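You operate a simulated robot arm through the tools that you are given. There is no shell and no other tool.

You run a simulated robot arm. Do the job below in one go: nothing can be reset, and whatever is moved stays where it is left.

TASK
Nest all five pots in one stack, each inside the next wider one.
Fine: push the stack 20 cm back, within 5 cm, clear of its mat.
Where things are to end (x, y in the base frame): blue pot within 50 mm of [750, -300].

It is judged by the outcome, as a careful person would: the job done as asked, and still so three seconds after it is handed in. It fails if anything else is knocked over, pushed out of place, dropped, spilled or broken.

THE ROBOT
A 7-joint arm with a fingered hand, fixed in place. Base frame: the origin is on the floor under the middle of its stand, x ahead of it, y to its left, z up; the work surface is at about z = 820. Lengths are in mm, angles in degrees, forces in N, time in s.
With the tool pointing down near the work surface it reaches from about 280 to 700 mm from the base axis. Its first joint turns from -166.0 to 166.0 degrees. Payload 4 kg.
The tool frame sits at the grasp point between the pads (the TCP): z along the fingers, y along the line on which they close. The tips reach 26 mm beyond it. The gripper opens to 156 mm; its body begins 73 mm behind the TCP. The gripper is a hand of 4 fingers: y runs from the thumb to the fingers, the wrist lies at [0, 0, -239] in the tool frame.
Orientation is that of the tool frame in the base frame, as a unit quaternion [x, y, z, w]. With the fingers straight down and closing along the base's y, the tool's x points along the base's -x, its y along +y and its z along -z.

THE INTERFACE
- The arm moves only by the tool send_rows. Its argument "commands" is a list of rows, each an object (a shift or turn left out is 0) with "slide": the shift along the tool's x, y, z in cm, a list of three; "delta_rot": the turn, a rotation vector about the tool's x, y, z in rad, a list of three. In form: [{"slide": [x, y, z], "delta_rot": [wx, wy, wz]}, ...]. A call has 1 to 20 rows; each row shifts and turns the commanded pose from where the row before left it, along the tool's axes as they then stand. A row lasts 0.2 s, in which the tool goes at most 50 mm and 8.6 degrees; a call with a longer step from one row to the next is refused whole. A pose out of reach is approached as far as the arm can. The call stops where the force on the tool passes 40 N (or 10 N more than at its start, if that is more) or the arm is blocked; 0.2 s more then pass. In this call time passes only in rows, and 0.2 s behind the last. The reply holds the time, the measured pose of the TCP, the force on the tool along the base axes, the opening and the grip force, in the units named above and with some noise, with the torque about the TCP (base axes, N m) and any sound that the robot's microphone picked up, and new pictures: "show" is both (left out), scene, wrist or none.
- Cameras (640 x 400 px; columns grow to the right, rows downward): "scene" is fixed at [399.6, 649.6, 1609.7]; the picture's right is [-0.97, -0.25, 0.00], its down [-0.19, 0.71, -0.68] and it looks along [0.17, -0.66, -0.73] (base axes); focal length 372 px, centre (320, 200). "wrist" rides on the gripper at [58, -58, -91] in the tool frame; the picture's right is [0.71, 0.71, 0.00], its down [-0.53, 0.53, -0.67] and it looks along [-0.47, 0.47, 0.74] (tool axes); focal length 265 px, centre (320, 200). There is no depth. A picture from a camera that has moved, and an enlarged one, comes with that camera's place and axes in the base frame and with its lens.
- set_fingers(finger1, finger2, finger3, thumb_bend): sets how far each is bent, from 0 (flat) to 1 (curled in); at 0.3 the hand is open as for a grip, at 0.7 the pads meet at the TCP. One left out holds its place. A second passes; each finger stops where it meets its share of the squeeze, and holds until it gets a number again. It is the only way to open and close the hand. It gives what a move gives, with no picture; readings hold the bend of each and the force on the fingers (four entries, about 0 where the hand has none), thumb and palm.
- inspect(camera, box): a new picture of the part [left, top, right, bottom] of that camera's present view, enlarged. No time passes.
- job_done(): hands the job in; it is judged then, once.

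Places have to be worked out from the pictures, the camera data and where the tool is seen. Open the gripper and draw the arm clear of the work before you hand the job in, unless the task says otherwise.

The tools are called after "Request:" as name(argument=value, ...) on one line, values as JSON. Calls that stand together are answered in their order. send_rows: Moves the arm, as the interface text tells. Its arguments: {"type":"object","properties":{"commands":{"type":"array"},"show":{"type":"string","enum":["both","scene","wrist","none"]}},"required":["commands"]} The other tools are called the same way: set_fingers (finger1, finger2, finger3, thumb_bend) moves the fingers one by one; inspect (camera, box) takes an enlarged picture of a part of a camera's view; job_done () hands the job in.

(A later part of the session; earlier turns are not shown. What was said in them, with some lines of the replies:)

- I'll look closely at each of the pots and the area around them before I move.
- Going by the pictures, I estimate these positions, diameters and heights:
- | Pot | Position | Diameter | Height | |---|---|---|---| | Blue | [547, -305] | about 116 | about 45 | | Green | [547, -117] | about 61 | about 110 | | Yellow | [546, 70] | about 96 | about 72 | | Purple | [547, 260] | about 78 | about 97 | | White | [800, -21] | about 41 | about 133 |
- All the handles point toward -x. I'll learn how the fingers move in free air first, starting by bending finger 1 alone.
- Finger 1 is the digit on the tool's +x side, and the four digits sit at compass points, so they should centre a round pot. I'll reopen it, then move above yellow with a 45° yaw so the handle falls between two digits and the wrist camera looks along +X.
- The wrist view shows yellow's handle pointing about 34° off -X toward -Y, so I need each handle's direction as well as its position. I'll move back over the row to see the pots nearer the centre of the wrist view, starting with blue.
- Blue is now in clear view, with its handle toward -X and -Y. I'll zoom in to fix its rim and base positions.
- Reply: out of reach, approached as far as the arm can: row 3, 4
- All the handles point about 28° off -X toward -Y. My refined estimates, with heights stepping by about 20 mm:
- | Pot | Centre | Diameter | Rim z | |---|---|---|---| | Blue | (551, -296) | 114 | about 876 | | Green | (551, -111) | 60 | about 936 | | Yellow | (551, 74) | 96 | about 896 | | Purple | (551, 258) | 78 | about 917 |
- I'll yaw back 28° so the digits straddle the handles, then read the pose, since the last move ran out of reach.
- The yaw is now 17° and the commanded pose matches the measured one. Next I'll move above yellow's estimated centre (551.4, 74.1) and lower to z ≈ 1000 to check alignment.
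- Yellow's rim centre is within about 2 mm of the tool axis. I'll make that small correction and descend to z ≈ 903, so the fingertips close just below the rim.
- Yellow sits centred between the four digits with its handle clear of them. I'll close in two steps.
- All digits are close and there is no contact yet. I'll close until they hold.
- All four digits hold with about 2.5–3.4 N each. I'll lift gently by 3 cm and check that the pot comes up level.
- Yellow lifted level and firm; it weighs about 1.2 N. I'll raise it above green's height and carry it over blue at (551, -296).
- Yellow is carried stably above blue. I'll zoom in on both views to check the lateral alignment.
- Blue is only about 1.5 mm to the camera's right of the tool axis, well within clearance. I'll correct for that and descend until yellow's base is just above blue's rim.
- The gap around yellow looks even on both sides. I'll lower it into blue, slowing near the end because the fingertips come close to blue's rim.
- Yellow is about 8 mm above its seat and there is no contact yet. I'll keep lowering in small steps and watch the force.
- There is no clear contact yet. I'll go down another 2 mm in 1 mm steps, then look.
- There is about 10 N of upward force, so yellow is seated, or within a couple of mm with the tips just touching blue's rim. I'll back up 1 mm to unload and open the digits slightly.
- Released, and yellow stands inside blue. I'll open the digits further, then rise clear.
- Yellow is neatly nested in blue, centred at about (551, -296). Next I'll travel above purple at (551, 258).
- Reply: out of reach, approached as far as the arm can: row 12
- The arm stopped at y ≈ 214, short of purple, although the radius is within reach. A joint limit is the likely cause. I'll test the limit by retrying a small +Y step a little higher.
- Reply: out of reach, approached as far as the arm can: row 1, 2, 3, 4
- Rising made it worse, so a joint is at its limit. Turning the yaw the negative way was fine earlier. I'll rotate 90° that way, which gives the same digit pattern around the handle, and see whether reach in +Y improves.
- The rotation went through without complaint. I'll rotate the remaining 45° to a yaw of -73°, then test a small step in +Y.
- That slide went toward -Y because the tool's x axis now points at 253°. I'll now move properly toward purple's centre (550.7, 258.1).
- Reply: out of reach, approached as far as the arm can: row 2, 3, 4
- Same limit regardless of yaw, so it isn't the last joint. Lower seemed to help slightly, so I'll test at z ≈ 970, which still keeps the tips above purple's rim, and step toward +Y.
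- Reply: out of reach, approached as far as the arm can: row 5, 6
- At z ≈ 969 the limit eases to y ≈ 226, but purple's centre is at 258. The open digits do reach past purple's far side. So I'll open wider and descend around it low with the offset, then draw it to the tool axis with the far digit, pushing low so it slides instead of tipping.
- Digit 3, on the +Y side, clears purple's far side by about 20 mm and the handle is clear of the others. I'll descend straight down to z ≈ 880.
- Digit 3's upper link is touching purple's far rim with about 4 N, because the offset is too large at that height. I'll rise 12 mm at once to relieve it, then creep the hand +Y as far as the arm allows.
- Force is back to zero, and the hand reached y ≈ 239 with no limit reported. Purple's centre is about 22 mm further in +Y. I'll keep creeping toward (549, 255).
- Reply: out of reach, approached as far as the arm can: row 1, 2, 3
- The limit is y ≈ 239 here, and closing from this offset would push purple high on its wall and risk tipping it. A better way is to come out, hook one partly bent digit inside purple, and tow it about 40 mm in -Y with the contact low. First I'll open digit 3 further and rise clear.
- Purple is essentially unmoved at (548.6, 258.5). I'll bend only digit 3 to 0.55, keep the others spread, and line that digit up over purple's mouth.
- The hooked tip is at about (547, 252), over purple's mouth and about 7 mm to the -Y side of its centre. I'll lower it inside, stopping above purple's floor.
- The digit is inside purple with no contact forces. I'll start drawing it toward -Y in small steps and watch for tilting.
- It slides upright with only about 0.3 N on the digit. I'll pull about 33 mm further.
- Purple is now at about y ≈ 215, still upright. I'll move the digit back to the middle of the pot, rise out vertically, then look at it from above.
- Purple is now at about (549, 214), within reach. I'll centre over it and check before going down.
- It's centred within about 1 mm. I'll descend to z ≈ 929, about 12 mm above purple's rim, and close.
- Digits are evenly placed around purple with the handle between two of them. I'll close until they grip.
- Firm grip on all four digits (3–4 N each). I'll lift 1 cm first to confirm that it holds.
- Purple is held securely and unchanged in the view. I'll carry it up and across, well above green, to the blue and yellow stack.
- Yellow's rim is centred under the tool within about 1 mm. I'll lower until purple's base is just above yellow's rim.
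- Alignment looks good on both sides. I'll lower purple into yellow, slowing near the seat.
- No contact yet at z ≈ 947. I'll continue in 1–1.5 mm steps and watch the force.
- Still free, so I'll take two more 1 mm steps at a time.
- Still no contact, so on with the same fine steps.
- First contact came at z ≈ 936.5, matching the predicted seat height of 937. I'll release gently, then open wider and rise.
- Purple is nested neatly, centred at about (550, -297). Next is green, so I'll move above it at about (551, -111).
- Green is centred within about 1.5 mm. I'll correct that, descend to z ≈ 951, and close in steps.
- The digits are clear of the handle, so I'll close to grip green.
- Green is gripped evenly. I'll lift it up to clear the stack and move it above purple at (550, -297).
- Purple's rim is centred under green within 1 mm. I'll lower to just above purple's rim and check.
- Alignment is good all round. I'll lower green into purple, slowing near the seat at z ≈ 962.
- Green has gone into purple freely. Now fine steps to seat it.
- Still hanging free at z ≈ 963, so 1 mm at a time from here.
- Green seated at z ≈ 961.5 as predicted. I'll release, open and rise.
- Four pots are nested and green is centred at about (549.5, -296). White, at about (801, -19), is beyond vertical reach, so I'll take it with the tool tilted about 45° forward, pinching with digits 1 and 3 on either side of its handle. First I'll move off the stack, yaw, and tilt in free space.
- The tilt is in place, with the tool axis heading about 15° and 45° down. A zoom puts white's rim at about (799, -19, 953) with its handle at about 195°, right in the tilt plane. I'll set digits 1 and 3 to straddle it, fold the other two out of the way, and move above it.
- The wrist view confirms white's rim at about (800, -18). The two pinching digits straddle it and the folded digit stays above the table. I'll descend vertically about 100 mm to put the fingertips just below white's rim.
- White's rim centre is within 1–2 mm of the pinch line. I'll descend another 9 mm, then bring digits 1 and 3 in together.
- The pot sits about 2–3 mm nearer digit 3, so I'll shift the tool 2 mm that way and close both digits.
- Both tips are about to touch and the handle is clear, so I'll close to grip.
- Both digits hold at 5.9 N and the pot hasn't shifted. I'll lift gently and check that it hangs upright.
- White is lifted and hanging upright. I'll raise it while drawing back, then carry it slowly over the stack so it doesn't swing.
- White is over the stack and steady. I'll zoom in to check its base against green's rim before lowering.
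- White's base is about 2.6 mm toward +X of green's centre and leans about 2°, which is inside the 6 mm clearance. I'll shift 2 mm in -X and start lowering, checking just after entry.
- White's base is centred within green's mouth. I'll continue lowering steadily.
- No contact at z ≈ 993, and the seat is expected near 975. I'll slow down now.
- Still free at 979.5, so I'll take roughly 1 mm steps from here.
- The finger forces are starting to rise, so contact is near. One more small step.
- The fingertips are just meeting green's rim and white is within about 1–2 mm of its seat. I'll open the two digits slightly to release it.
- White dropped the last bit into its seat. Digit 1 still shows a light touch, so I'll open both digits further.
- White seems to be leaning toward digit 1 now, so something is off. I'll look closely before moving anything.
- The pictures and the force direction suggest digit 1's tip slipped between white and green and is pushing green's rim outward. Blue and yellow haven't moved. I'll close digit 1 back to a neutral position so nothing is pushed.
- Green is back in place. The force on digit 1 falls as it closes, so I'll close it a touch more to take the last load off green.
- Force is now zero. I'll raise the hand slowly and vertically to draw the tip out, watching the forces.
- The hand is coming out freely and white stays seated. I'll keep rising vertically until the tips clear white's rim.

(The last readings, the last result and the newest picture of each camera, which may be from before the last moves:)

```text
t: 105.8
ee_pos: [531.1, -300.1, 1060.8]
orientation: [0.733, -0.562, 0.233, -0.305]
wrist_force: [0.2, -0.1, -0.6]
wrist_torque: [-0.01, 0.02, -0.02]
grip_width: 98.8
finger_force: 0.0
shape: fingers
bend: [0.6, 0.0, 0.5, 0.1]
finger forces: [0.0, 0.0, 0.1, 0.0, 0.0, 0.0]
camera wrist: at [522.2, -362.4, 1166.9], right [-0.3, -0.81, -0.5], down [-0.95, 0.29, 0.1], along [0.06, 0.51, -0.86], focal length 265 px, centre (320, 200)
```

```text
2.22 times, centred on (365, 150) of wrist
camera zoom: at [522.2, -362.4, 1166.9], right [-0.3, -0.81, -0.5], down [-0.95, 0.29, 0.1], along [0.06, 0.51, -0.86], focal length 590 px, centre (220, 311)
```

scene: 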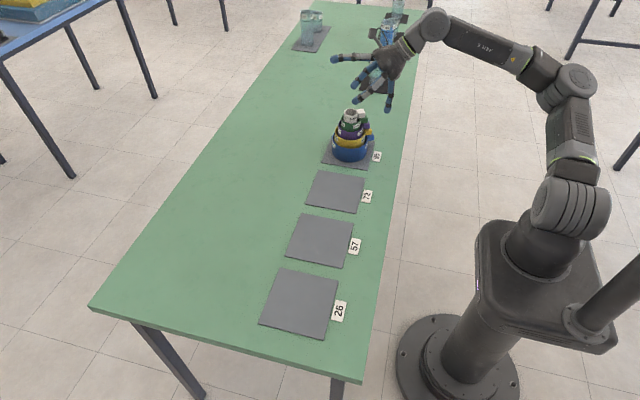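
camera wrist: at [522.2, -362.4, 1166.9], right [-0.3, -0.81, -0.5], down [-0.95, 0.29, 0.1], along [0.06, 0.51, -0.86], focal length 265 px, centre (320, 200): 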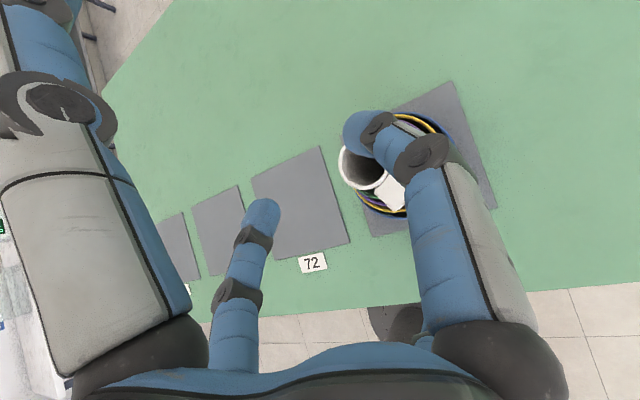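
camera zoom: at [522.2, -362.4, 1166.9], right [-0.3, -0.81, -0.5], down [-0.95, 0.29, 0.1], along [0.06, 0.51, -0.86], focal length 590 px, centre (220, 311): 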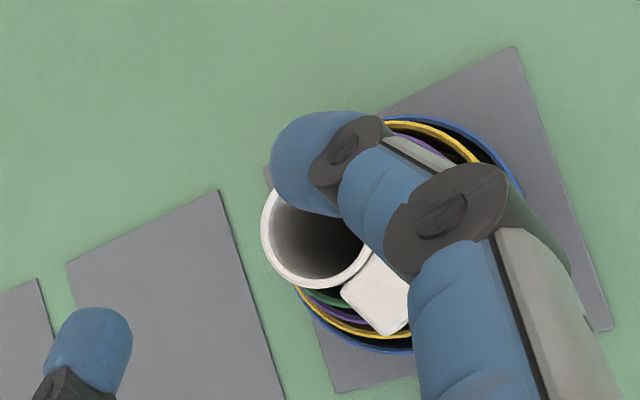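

All five are nested. Next comes the push, from (551, -296) to (750, -300). The handles stick out on the robot's side and the upper thumb would hit white if I went in like this. So I'll retreat, tilt to about 55°, and roll 45°: the two lower digits will straddle the handles as a V pusher low on blue while the upper two flare out sideways. First the retreat and re-orientation, clear of the stack.

Request:
send_rows(commands=[{"slide": [0.03, 1.26, -3.15]}, {"slide": [0.03, 1.26, -3.15]}, {"slide": [0.03, 1.26, -3.15]}, {"delta_rot": [0.0873, 0, 0]}, {"delta_rot": [0.0873, 0, 0]}, {"delta_rot": [0, -0.0715, -0.0501]}, {"delta_rot": [0, 0, -0.1309]}, {"delta_rot": [0, 0, -0.1309]}, {"delta_rot": [0, 0, -0.1309]}, {"delta_rot": [0, 0, -0.1309]}, {"delta_rot": [0, 0, -0.1309]}, {"delta_rot": [0, 0, -0.1309]}])

Request:
set_fingers(finger1=0.0, finger2=0.42, finger3=0.42, thumb_bend=0.0)

Request:
inspect(camera="scene", box=[310, 30, 490, 180])

Request:
inspect(camera="wrist", box=[0, 0, 640, 400])

```text
t: 108.4
ee_pos: [440.6, -325.1, 1101.1]
orientation: [0.866, -0.191, 0.39, -0.248]
wrist_force: [-0.5, -0.4, -1.0]
wrist_torque: [0.0, 0.03, 0.0]
grip_width: 99.0
finger_force: 0.1
shape: fingers
bend: [0.6, 0.0, 0.5, 0.1]
finger forces: [0.1, 0.0, 0.0, 0.0, 0.1, 0.1]
camera wrist: at [414.9, -334.9, 1220.7], right [0.34, -0.94, 0.0], down [-0.91, -0.33, -0.23], along [0.21, 0.08, -0.97], focal length 265 px, centre (320, 200)
```

scene: 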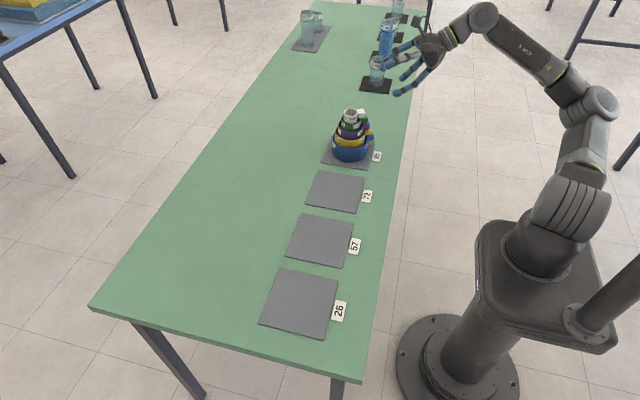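
wrist: 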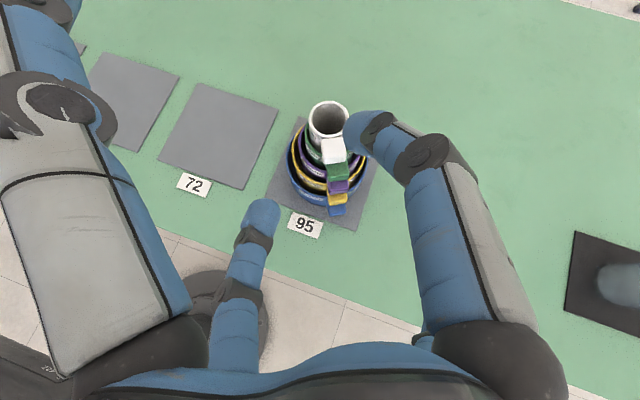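

```text
t: 109.4
ee_pos: [440.7, -324.3, 1100.8]
orientation: [0.866, -0.192, 0.39, -0.248]
wrist_force: [0.0, -0.5, -0.4]
wrist_torque: [-0.02, -0.01, 0.01]
grip_width: 148.5
finger_force: 0.2
shape: fingers
bend: [0.01, 0.42, 0.42, 0.0]
finger forces: [0.0, 0.0, 0.1, 0.0, 0.0, 0.1]
```

```text
2.67 times, centred on (400, 105) of scene
camera zoom: at [399.6, 649.6, 1609.7], right [-0.97, -0.25, 0.0], down [-0.19, 0.71, -0.68], along [0.17, -0.66, -0.73], focal length 993 px, centre (107, 453)
```

zoom: 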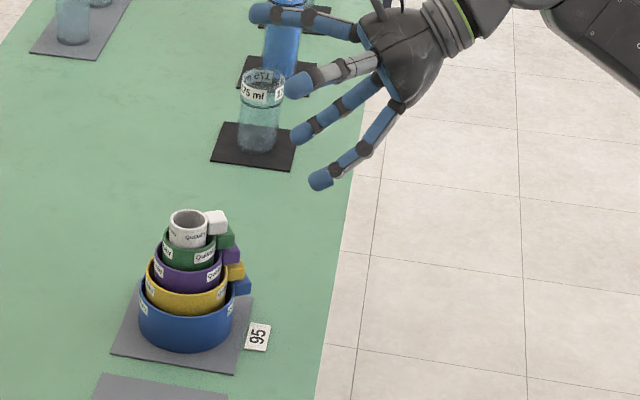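

```text
1.00 times, centred on (320, 200) of wrist (not enlarged: the box is as wide or as high as the picture)
camera zoom: at [414.9, -335.0, 1220.7], right [0.34, -0.94, 0.0], down [-0.92, -0.33, -0.23], along [0.21, 0.08, -0.97], focal length 265 px, centre (320, 200)
```

zoom: 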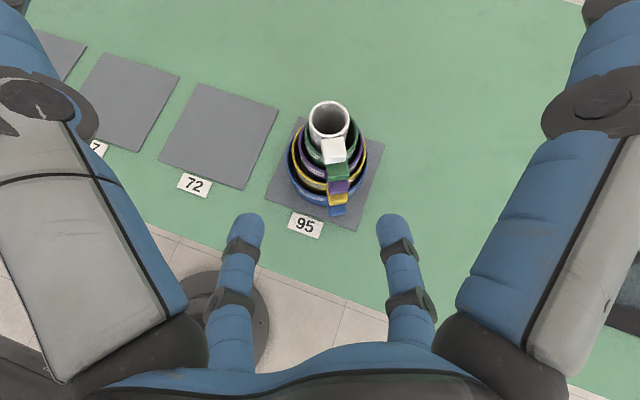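

The orientation is as planned (heading 20°, tilt 55°), and the top-down wrist view shows the two pusher digits straddling the line of handles. I'll descend behind the stack to z ≈ 894, which puts the pusher tips at about z 843.

Request:
send_rows(commands=[{"slide": [-2.22, 2.52, 2.43]}, {"slide": [-2.22, 2.52, 2.43]}, {"slide": [-2.22, 2.52, 2.43]}, {"slide": [-2.22, 2.52, 2.43]}])

Request:
inspect(camera="scene", box=[310, 60, 460, 190])

```text
t: 110.4
ee_pos: [446.5, -330.6, 935.7]
orientation: [0.866, -0.192, 0.391, -0.248]
wrist_force: [0.4, 0.7, 0.2]
wrist_torque: [-0.03, -0.01, -0.01]
grip_width: 148.6
finger_force: 0.0
shape: fingers
bend: [0.01, 0.42, 0.42, 0.0]
finger forces: [0.1, 0.0, 0.1, 0.0, 0.1, 0.0]
camera wrist: at [419.6, -341.3, 1055.1], right [0.34, -0.94, 0.0], down [-0.92, -0.33, -0.23], along [0.21, 0.08, -0.97], focal length 265 px, centre (320, 200)
```

scene: 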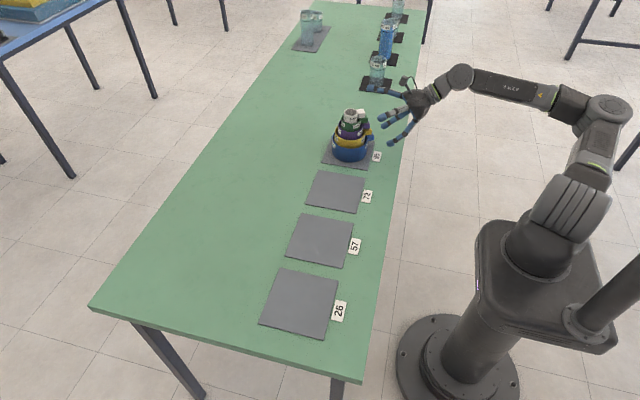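
wrist: 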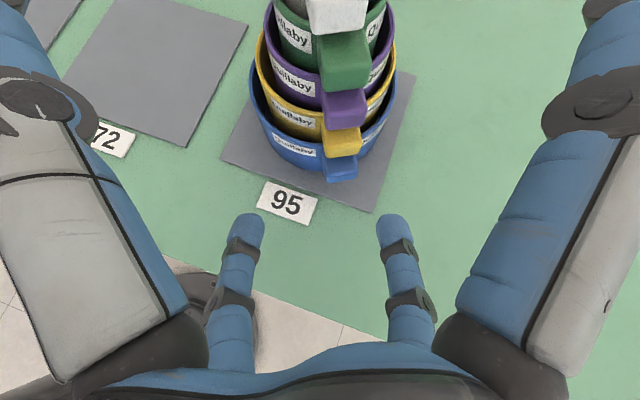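

```text
3.08 times, centred on (385, 125) of scene
camera zoom: at [399.6, 649.6, 1609.7], right [-0.97, -0.25, 0.0], down [-0.19, 0.71, -0.68], along [0.17, -0.66, -0.73], focal length 1146 px, centre (120, 431)
```

zoom: 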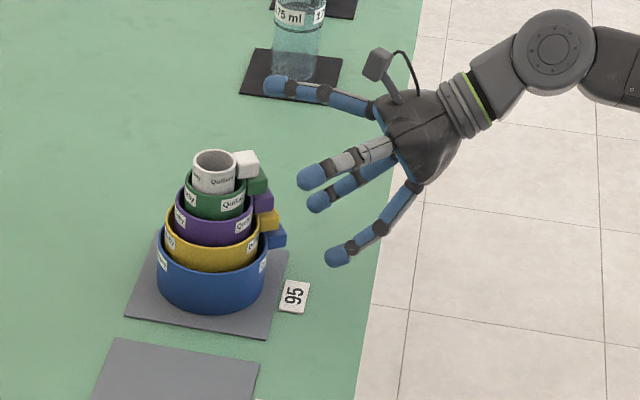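

Everything is clear: the upper digits flare to the sides, and the pusher digits are lined up either side of the handle column. I'll lower the last 42 mm.

Request:
send_rows(commands=[{"slide": [-1.3, 1.4, 1.4]}, {"slide": [-0.95, 1.0, 1.0]}])

Request:
inspect(camera="scene", box=[310, 60, 460, 190])

```text
t: 111.0
ee_pos: [446.7, -332.1, 894.6]
orientation: [0.865, -0.193, 0.39, -0.249]
wrist_force: [-0.5, 0.5, -0.1]
wrist_torque: [0.0, -0.01, 0.0]
grip_width: 148.7
finger_force: 0.1
shape: fingers
bend: [0.01, 0.42, 0.42, 0.0]
finger forces: [0.0, 0.0, 0.0, 0.0, 0.0, 0.0]
camera wrist: at [420.9, -342.4, 1014.2], right [0.34, -0.94, 0.0], down [-0.92, -0.33, -0.23], along [0.21, 0.08, -0.97], focal length 265 px, centre (320, 200)
```

scene: 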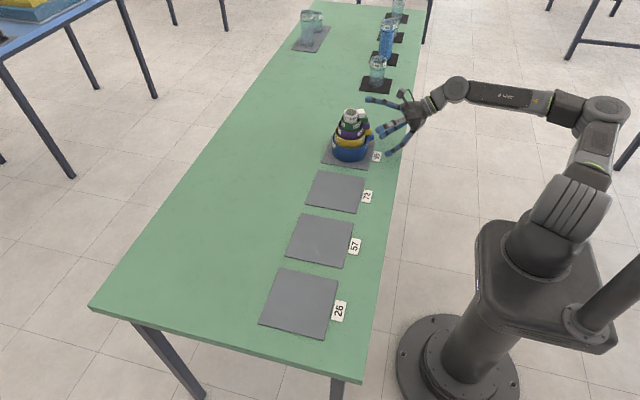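
wrist: 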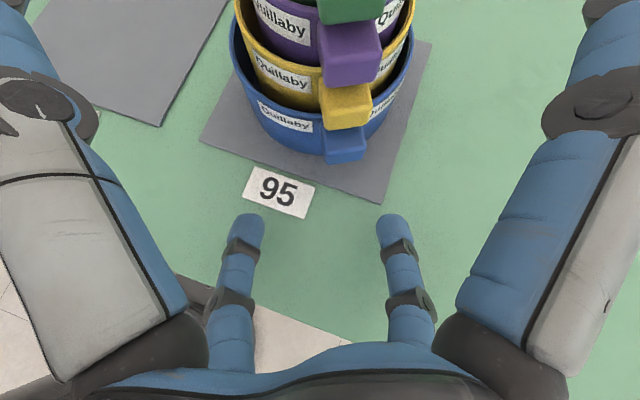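

```text
3.08 times, centred on (385, 125) of scene
camera zoom: at [399.6, 649.6, 1609.7], right [-0.97, -0.25, 0.0], down [-0.19, 0.71, -0.68], along [0.17, -0.66, -0.73], focal length 1146 px, centre (120, 431)
```

zoom: 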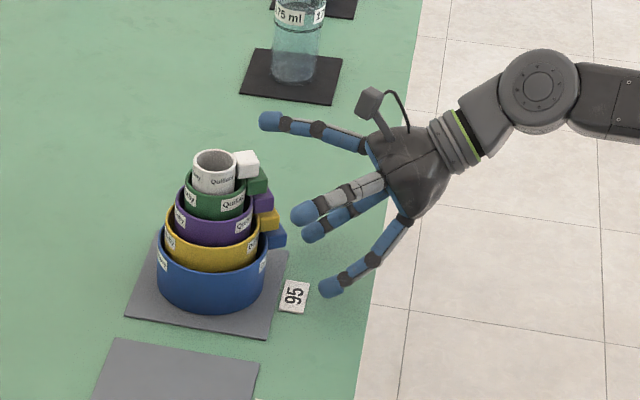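

The clearance between handle and pusher is about 10 mm on the tight side. I'll approach along the tool heading to just short of contact with blue.

Request:
send_rows(commands=[{"slide": [0.7, -0.7, 1.4]}, {"slide": [0.7, -0.7, 1.4]}, {"slide": [0.6, -0.6, 1.2]}, {"slide": [0.4, -0.4, 0.8]}])

Request:
inspect(camera="scene", box=[310, 60, 430, 180])

```text
t: 112.0
ee_pos: [502.2, -311.9, 895.8]
orientation: [0.866, -0.193, 0.389, -0.247]
wrist_force: [0.1, -0.6, -0.1]
wrist_torque: [-0.02, 0.02, -0.01]
grip_width: 148.4
finger_force: 0.1
shape: fingers
bend: [0.01, 0.42, 0.42, 0.0]
finger forces: [0.1, 0.0, 0.0, 0.0, 0.0, 0.0]
camera wrist: at [477.2, -322.7, 1015.0], right [0.34, -0.94, 0.0], down [-0.92, -0.33, -0.23], along [0.21, 0.08, -0.97], focal length 265 px, centre (320, 200)
```

scene: 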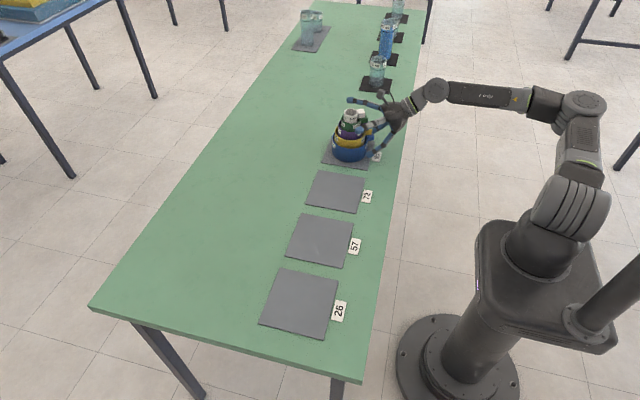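
wrist: 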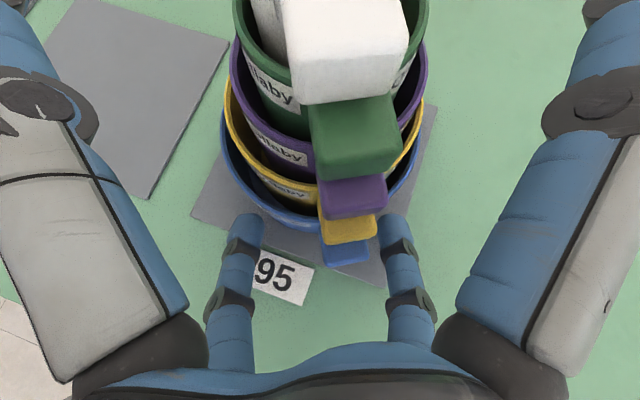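

```text
3.33 times, centred on (370, 120) of scene
camera zoom: at [399.6, 649.6, 1609.7], right [-0.97, -0.25, 0.0], down [-0.19, 0.71, -0.68], along [0.17, -0.66, -0.73], focal length 1242 px, centre (153, 467)
```

zoom: 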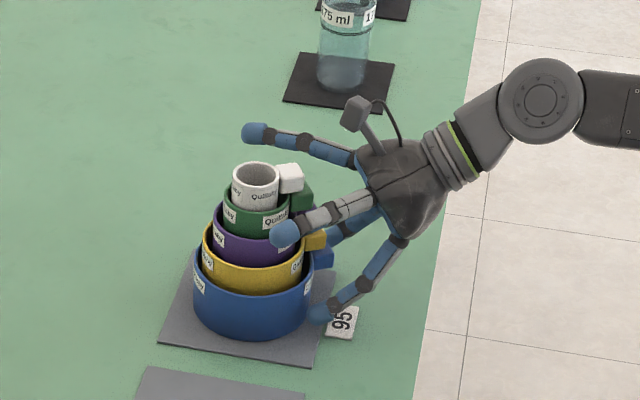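

The pusher tips are just short of blue with the handle safely between them. I'll begin a slow push along +X, 3 cm first, and check that the whole stack slides upright.

Request:
send_rows(commands=[{"slide": [0.374, -0.082, 0.462]}, {"slide": [0.374, -0.082, 0.462]}, {"slide": [0.374, -0.082, 0.462]}, {"slide": [0.374, -0.082, 0.462]}, {"slide": [0.374, -0.082, 0.462]}])

Request:
inspect(camera="scene", box=[310, 60, 430, 180])

```text
t: 113.2
ee_pos: [532.7, -311.8, 894.5]
orientation: [0.866, -0.192, 0.39, -0.248]
wrist_force: [-1.4, -0.5, 1.3]
wrist_torque: [0.02, 0.07, 0.0]
grip_width: 148.7
finger_force: 1.0
shape: fingers
bend: [0.01, 0.42, 0.41, 0.0]
finger forces: [0.0, 0.6, 1.7, 0.1, 0.0, 0.1]
camera wrist: at [506.9, -322.5, 1014.5], right [0.34, -0.94, 0.0], down [-0.92, -0.33, -0.23], along [0.21, 0.08, -0.97], focal length 265 px, centre (320, 200)
```

scene: 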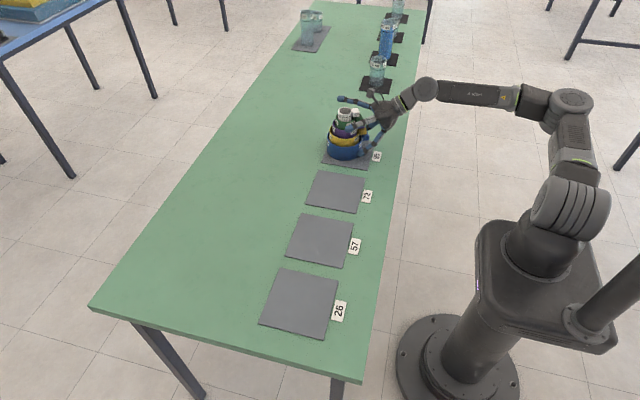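
wrist: 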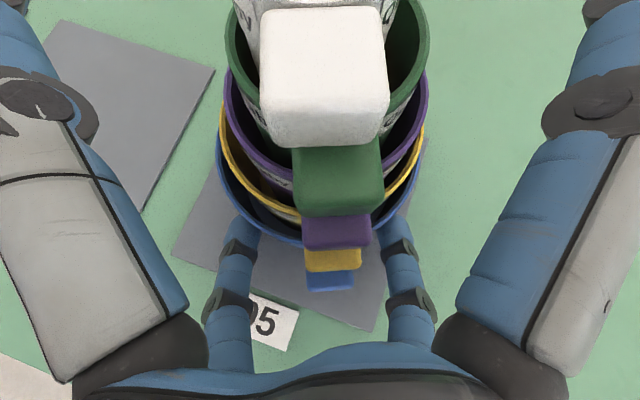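

```text
3.33 times, centred on (370, 120) of scene
camera zoom: at [399.6, 649.6, 1609.7], right [-0.97, -0.25, 0.0], down [-0.19, 0.71, -0.68], along [0.17, -0.66, -0.73], focal length 1242 px, centre (153, 467)
```

zoom: 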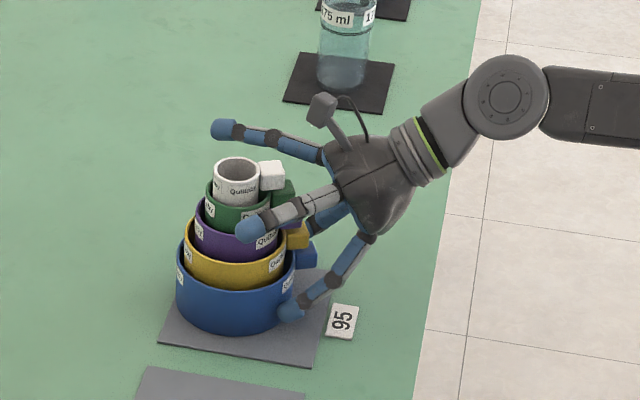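

It slides smoothly, upright, with under 2 N on the pushers and the handle centred between them. I'll continue another 80 mm.

Request:
send_rows(commands=[{"slide": [0.498, -0.11, 0.616]}, {"slide": [0.498, -0.11, 0.616]}, {"slide": [0.498, -0.11, 0.616]}, {"slide": [0.498, -0.11, 0.616]}, {"slide": [0.498, -0.11, 0.616]}, {"slide": [0.498, -0.11, 0.616]}, {"slide": [0.498, -0.11, 0.616]}, {"slide": [0.498, -0.11, 0.616]}, {"slide": [0.498, -0.11, 0.616]}, {"slide": [0.498, -0.11, 0.616]}])

Request:
inspect(camera="scene", box=[280, 60, 400, 180])

```text
t: 115.4
ee_pos: [612.8, -311.5, 892.9]
orientation: [0.866, -0.192, 0.39, -0.248]
wrist_force: [-1.2, 0.5, 1.4]
wrist_torque: [0.02, 0.06, 0.0]
grip_width: 148.6
finger_force: 0.6
shape: fingers
bend: [0.01, 0.42, 0.41, 0.0]
finger forces: [0.0, 0.8, 1.4, 0.0, 0.1, 0.1]
camera wrist: at [586.9, -323.0, 1013.9], right [0.34, -0.94, 0.0], down [-0.92, -0.33, -0.23], along [0.21, 0.08, -0.97], focal length 265 px, centre (320, 200)
```

scene: 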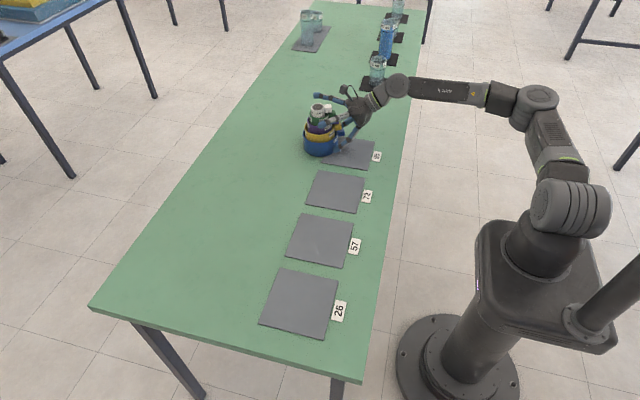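
wrist: 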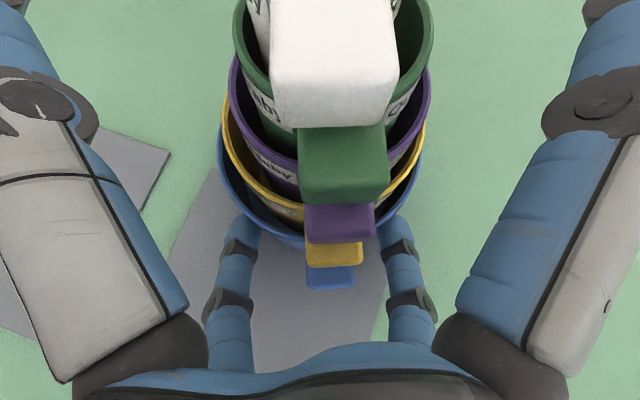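

```text
3.33 times, centred on (340, 120) of scene
camera zoom: at [399.6, 649.6, 1609.7], right [-0.97, -0.25, 0.0], down [-0.19, 0.71, -0.68], along [0.17, -0.66, -0.73], focal length 1242 px, centre (253, 467)
```

zoom: 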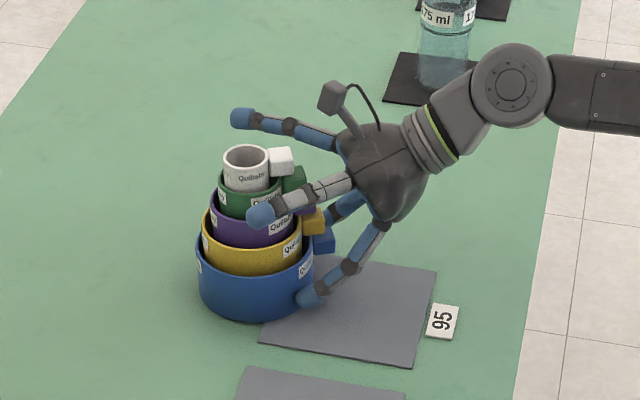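

The stack has slid off the mat and stays upright; blue's centre is now about (651, -297). I'll push another 96 mm.

Request:
send_rows(commands=[{"slide": [0.498, -0.11, 0.616]}, {"slide": [0.498, -0.11, 0.616]}, {"slide": [0.498, -0.11, 0.616]}, {"slide": [0.498, -0.11, 0.616]}, {"slide": [0.498, -0.11, 0.616]}, {"slide": [0.498, -0.11, 0.616]}, {"slide": [0.498, -0.11, 0.616]}, {"slide": [0.498, -0.11, 0.616]}])

Request:
inspect(camera="scene", box=[260, 60, 380, 180])

```text
t: 117.2
ee_pos: [676.3, -313.5, 894.4]
orientation: [0.866, -0.193, 0.39, -0.248]
wrist_force: [-0.6, 0.4, 0.4]
wrist_torque: [0.02, 0.08, 0.04]
grip_width: 148.5
finger_force: 0.7
shape: fingers
bend: [0.01, 0.41, 0.41, 0.0]
finger forces: [0.0, 0.3, 1.2, 0.1, 0.0, 0.0]
camera wrist: at [650.9, -323.3, 1014.2], right [0.34, -0.94, 0.0], down [-0.92, -0.33, -0.23], along [0.21, 0.08, -0.97], focal length 265 px, centre (320, 200)
```

scene: 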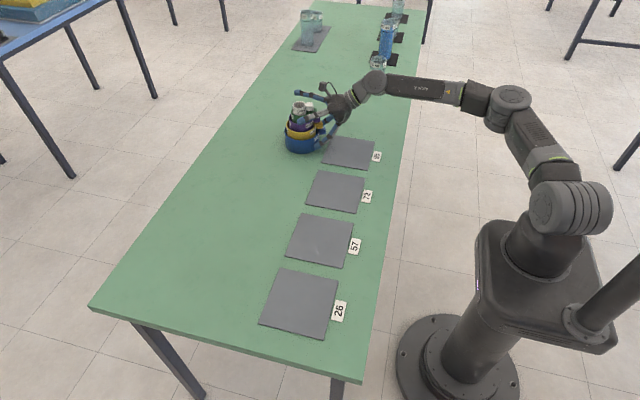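
wrist: 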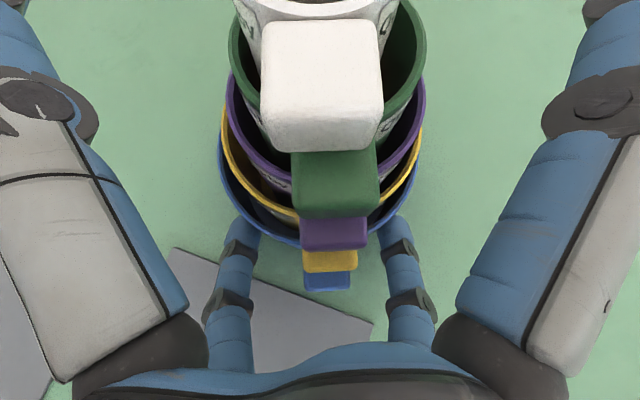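

```text
3.33 times, centred on (320, 120) of scene
camera zoom: at [399.6, 649.6, 1609.7], right [-0.97, -0.25, 0.0], down [-0.19, 0.71, -0.68], along [0.17, -0.66, -0.73], focal length 1242 px, centre (320, 467)
```

zoom: 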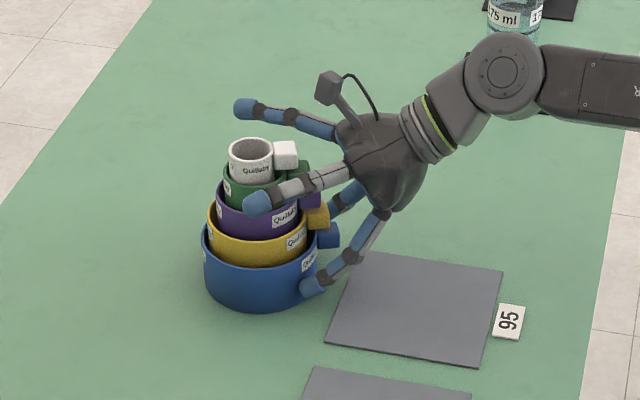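

Blue is at about x ≈ 713 now. I'll push another 36 mm to reach x ≈ 750.

Request:
send_rows(commands=[{"slide": [0.498, -0.11, 0.616]}, {"slide": [0.498, -0.11, 0.616]}, {"slide": [0.498, -0.11, 0.616]}, {"slide": [0.436, -0.096, 0.539]}, {"slide": [0.311, -0.068, 0.385]}])

Request:
inspect(camera="scene", box=[250, 60, 370, 180])

```text
t: 118.4
ee_pos: [714.0, -311.8, 893.6]
orientation: [0.866, -0.193, 0.39, -0.248]
wrist_force: [-1.4, 0.5, -0.1]
wrist_torque: [-0.05, 0.08, 0.04]
grip_width: 148.3
finger_force: 0.5
shape: fingers
bend: [0.01, 0.41, 0.41, 0.0]
finger forces: [0.0, 0.7, 1.2, 0.1, 0.0, 0.1]
camera wrist: at [687.4, -323.0, 1014.2], right [0.34, -0.94, 0.0], down [-0.92, -0.33, -0.23], along [0.21, 0.08, -0.97], focal length 265 px, centre (320, 200)
```

scene: 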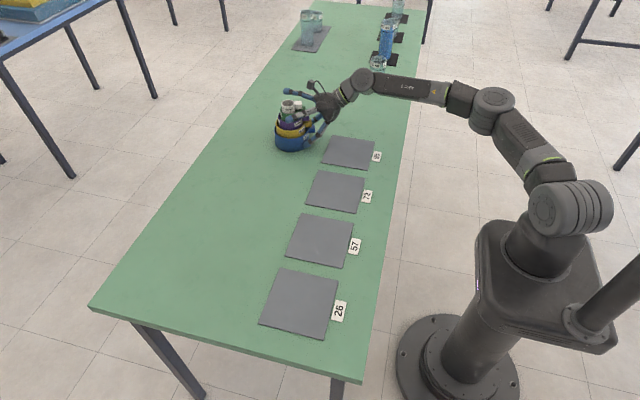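
wrist: 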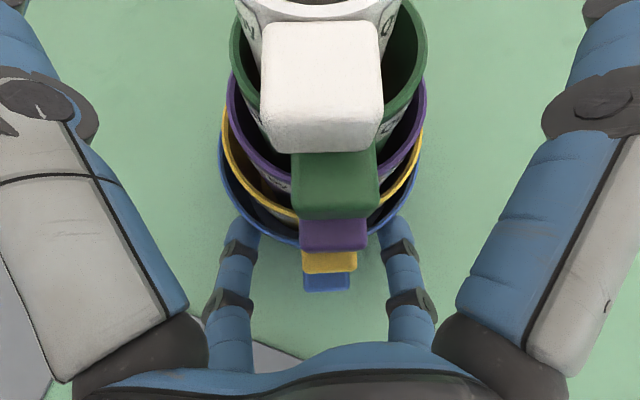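

```text
3.33 times, centred on (310, 120) of scene
camera zoom: at [399.6, 649.6, 1609.7], right [-0.97, -0.25, 0.0], down [-0.19, 0.71, -0.68], along [0.17, -0.66, -0.73], focal length 1242 px, centre (353, 467)
```

zoom: 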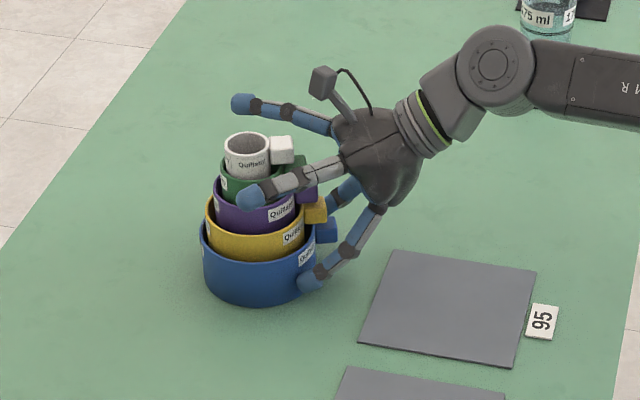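

Blue should be at about (752, -298). I'll retreat straight back along the approach line, then rise clear.

Request:
send_rows(commands=[{"slide": [-0.41, 0.4, -0.82]}, {"slide": [-0.81, 0.81, -1.64]}, {"slide": [-1.22, 1.21, -2.46]}, {"slide": [-1.22, 1.21, -2.46]}, {"slide": [-1.22, 1.21, -2.46]}])

Request:
inspect(camera="scene", box=[250, 60, 370, 180])

```text
t: 119.6
ee_pos: [600.1, -352.8, 895.5]
orientation: [0.866, -0.192, 0.39, -0.248]
wrist_force: [-1.3, -0.2, 0.1]
wrist_torque: [-0.02, 0.0, -0.03]
grip_width: 148.5
finger_force: 0.1
shape: fingers
bend: [0.01, 0.42, 0.42, 0.0]
finger forces: [0.0, 0.0, 0.0, 0.0, 0.0, 0.0]
camera wrist: at [574.4, -363.2, 1014.9], right [0.34, -0.94, 0.0], down [-0.92, -0.33, -0.23], along [0.21, 0.08, -0.97], focal length 265 px, centre (320, 200)
```

scene: 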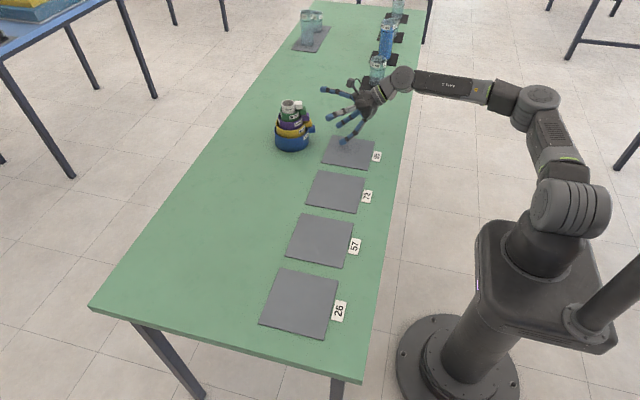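
wrist: 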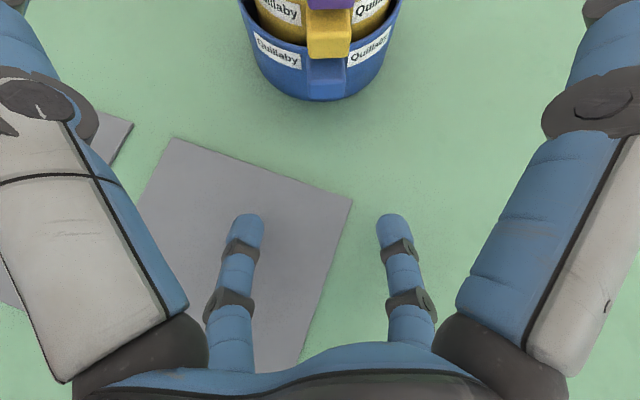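

```text
3.33 times, centred on (310, 120) of scene
camera zoom: at [399.6, 649.6, 1609.7], right [-0.97, -0.25, 0.0], down [-0.19, 0.71, -0.68], along [0.17, -0.66, -0.73], focal length 1242 px, centre (353, 467)
```

zoom: 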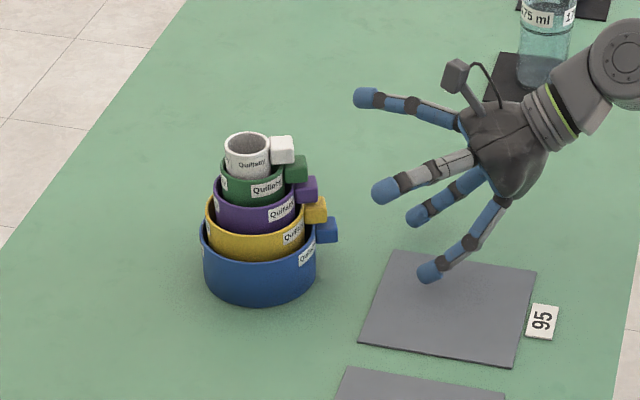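

The stack stands intact at about (750, -300), clear of its mat, and the mat hasn't moved. I'll raise the arm and draw it back from the work.

Request:
send_rows(commands=[{"slide": [2.0, -2.0, -2.0]}, {"slide": [2.0, -2.0, -2.0]}, {"slide": [2.0, -2.0, -2.0]}, {"slide": [2.0, -2.0, -2.0]}, {"slide": [2.0, -2.0, -2.0]}, {"slide": [-2.0, 0.9, -2.9]}, {"slide": [-2.0, 0.9, -2.9]}, {"slide": [-2.0, 0.9, -2.9]}, {"slide": [-2.0, 0.9, -2.9]}])

Request:
set_fingers(finger1=0.3, finger2=0.3, finger3=0.3, thumb_bend=0.3)

Request:
inspect(camera="scene", box=[260, 80, 330, 165])

Request:
inspect(camera="scene", box=[270, 0, 430, 190])

Request:
inspect(camera="wrist", box=[0, 0, 640, 400])

```text
t: 121.6
ee_pos: [455.2, -372.6, 1066.7]
orientation: [0.866, -0.192, 0.389, -0.249]
wrist_force: [-0.1, 0.6, -0.5]
wrist_torque: [0.01, -0.01, -0.02]
grip_width: 148.6
finger_force: 0.0
shape: fingers
bend: [0.01, 0.42, 0.42, 0.0]
finger forces: [0.0, 0.1, 0.0, 0.0, 0.1, 0.1]
camera wrist: at [429.1, -382.9, 1186.6], right [0.34, -0.94, 0.0], down [-0.92, -0.33, -0.23], along [0.21, 0.08, -0.97], focal length 265 px, centre (320, 200)
```

scene: 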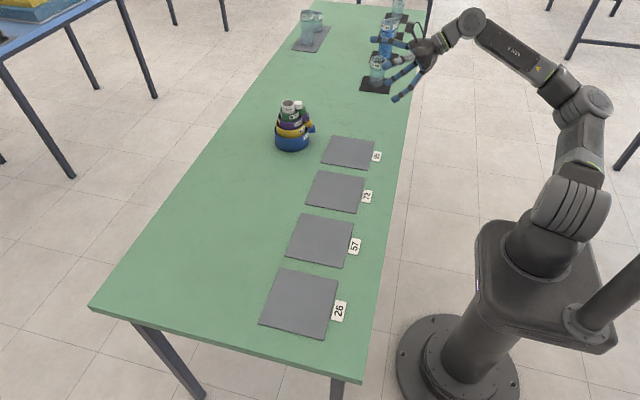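
wrist: 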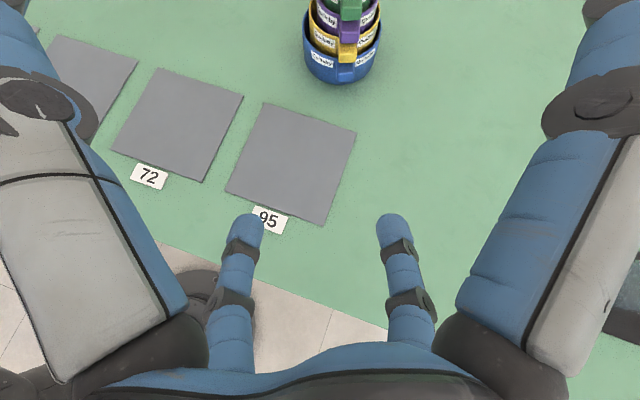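

```text
t: 122.6
ee_pos: [455.6, -372.8, 1066.9]
orientation: [0.866, -0.192, 0.39, -0.249]
wrist_force: [-0.2, -0.2, 0.4]
wrist_torque: [-0.03, 0.0, 0.0]
grip_width: 107.0
finger_force: 0.1
shape: fingers
bend: [0.3, 0.3, 0.3, 0.3]
finger forces: [0.0, 0.1, 0.0, 0.1, 0.0, 0.1]
```

```text
4.71 times, centred on (295, 122) of scene
camera zoom: at [399.6, 649.6, 1609.7], right [-0.97, -0.25, 0.0], down [-0.19, 0.71, -0.68], along [0.17, -0.66, -0.73], focal length 1753 px, centre (438, 565)
```

zoom: 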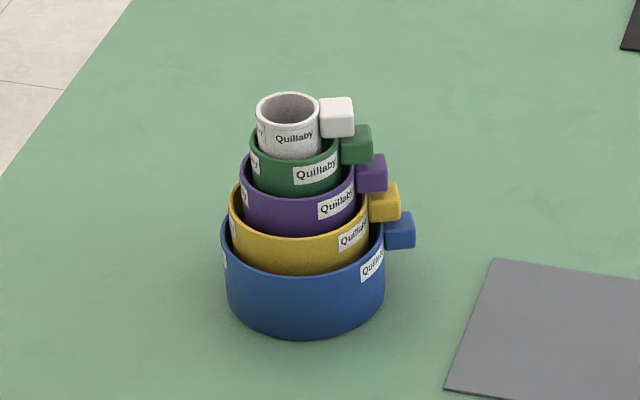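

```text
2.11 times, centred on (350, 95) of scene
camera zoom: at [399.6, 649.6, 1609.7], right [-0.97, -0.25, 0.0], down [-0.19, 0.71, -0.68], along [0.17, -0.66, -0.73], focal length 784 px, centre (257, 421)
```

zoom: 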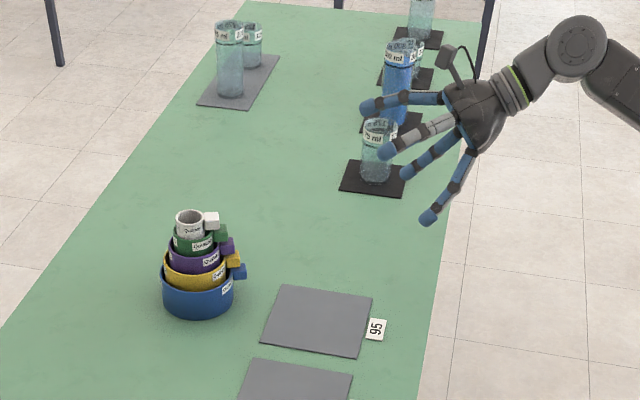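

```text
1.00 times, centred on (320, 200) of wrist (not enlarged: the box is as wide or as high as the picture)
camera zoom: at [429.2, -383.3, 1186.6], right [0.34, -0.94, 0.0], down [-0.92, -0.33, -0.23], along [0.21, 0.08, -0.97], focal length 265 px, centre (320, 200)
```

zoom: 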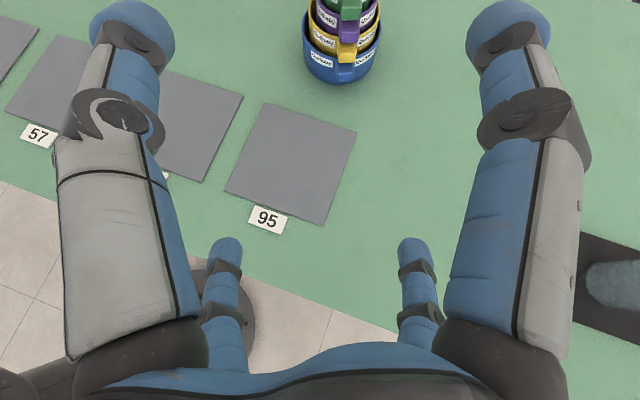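

All five pots are nested in one upright stack. Two views put blue at about (749–750, -300), clear of its mat. The mats and beakers haven't moved, the hand is open and the arm is well clear, so I'm handing the job in.

Request:
job_done()

```text
The job is handed in.
```

The job is handed in: all five pots are nested in one upright stack (white, green, purple, yellow, blue, from inside out). I pushed the stack back about 20 cm. By my estimate from the camera views, the blue pot ends at about [750, -300], clear of its mat.

- **Purple pot:** the arm could not reach far enough left to grip it where it stood. I slid it about 4 cm along its mat with one finger hooked inside, then picked it up.
- **White pot:** while I was letting go of it, a fingertip slipped between it and the green pot and briefly shoved the green rim sideways. I backed the finger off, green settled back, and later views showed both seated.

The last pictures show the mats, number cards and beakers where they were. I left the hand open and the arm clear of the work.
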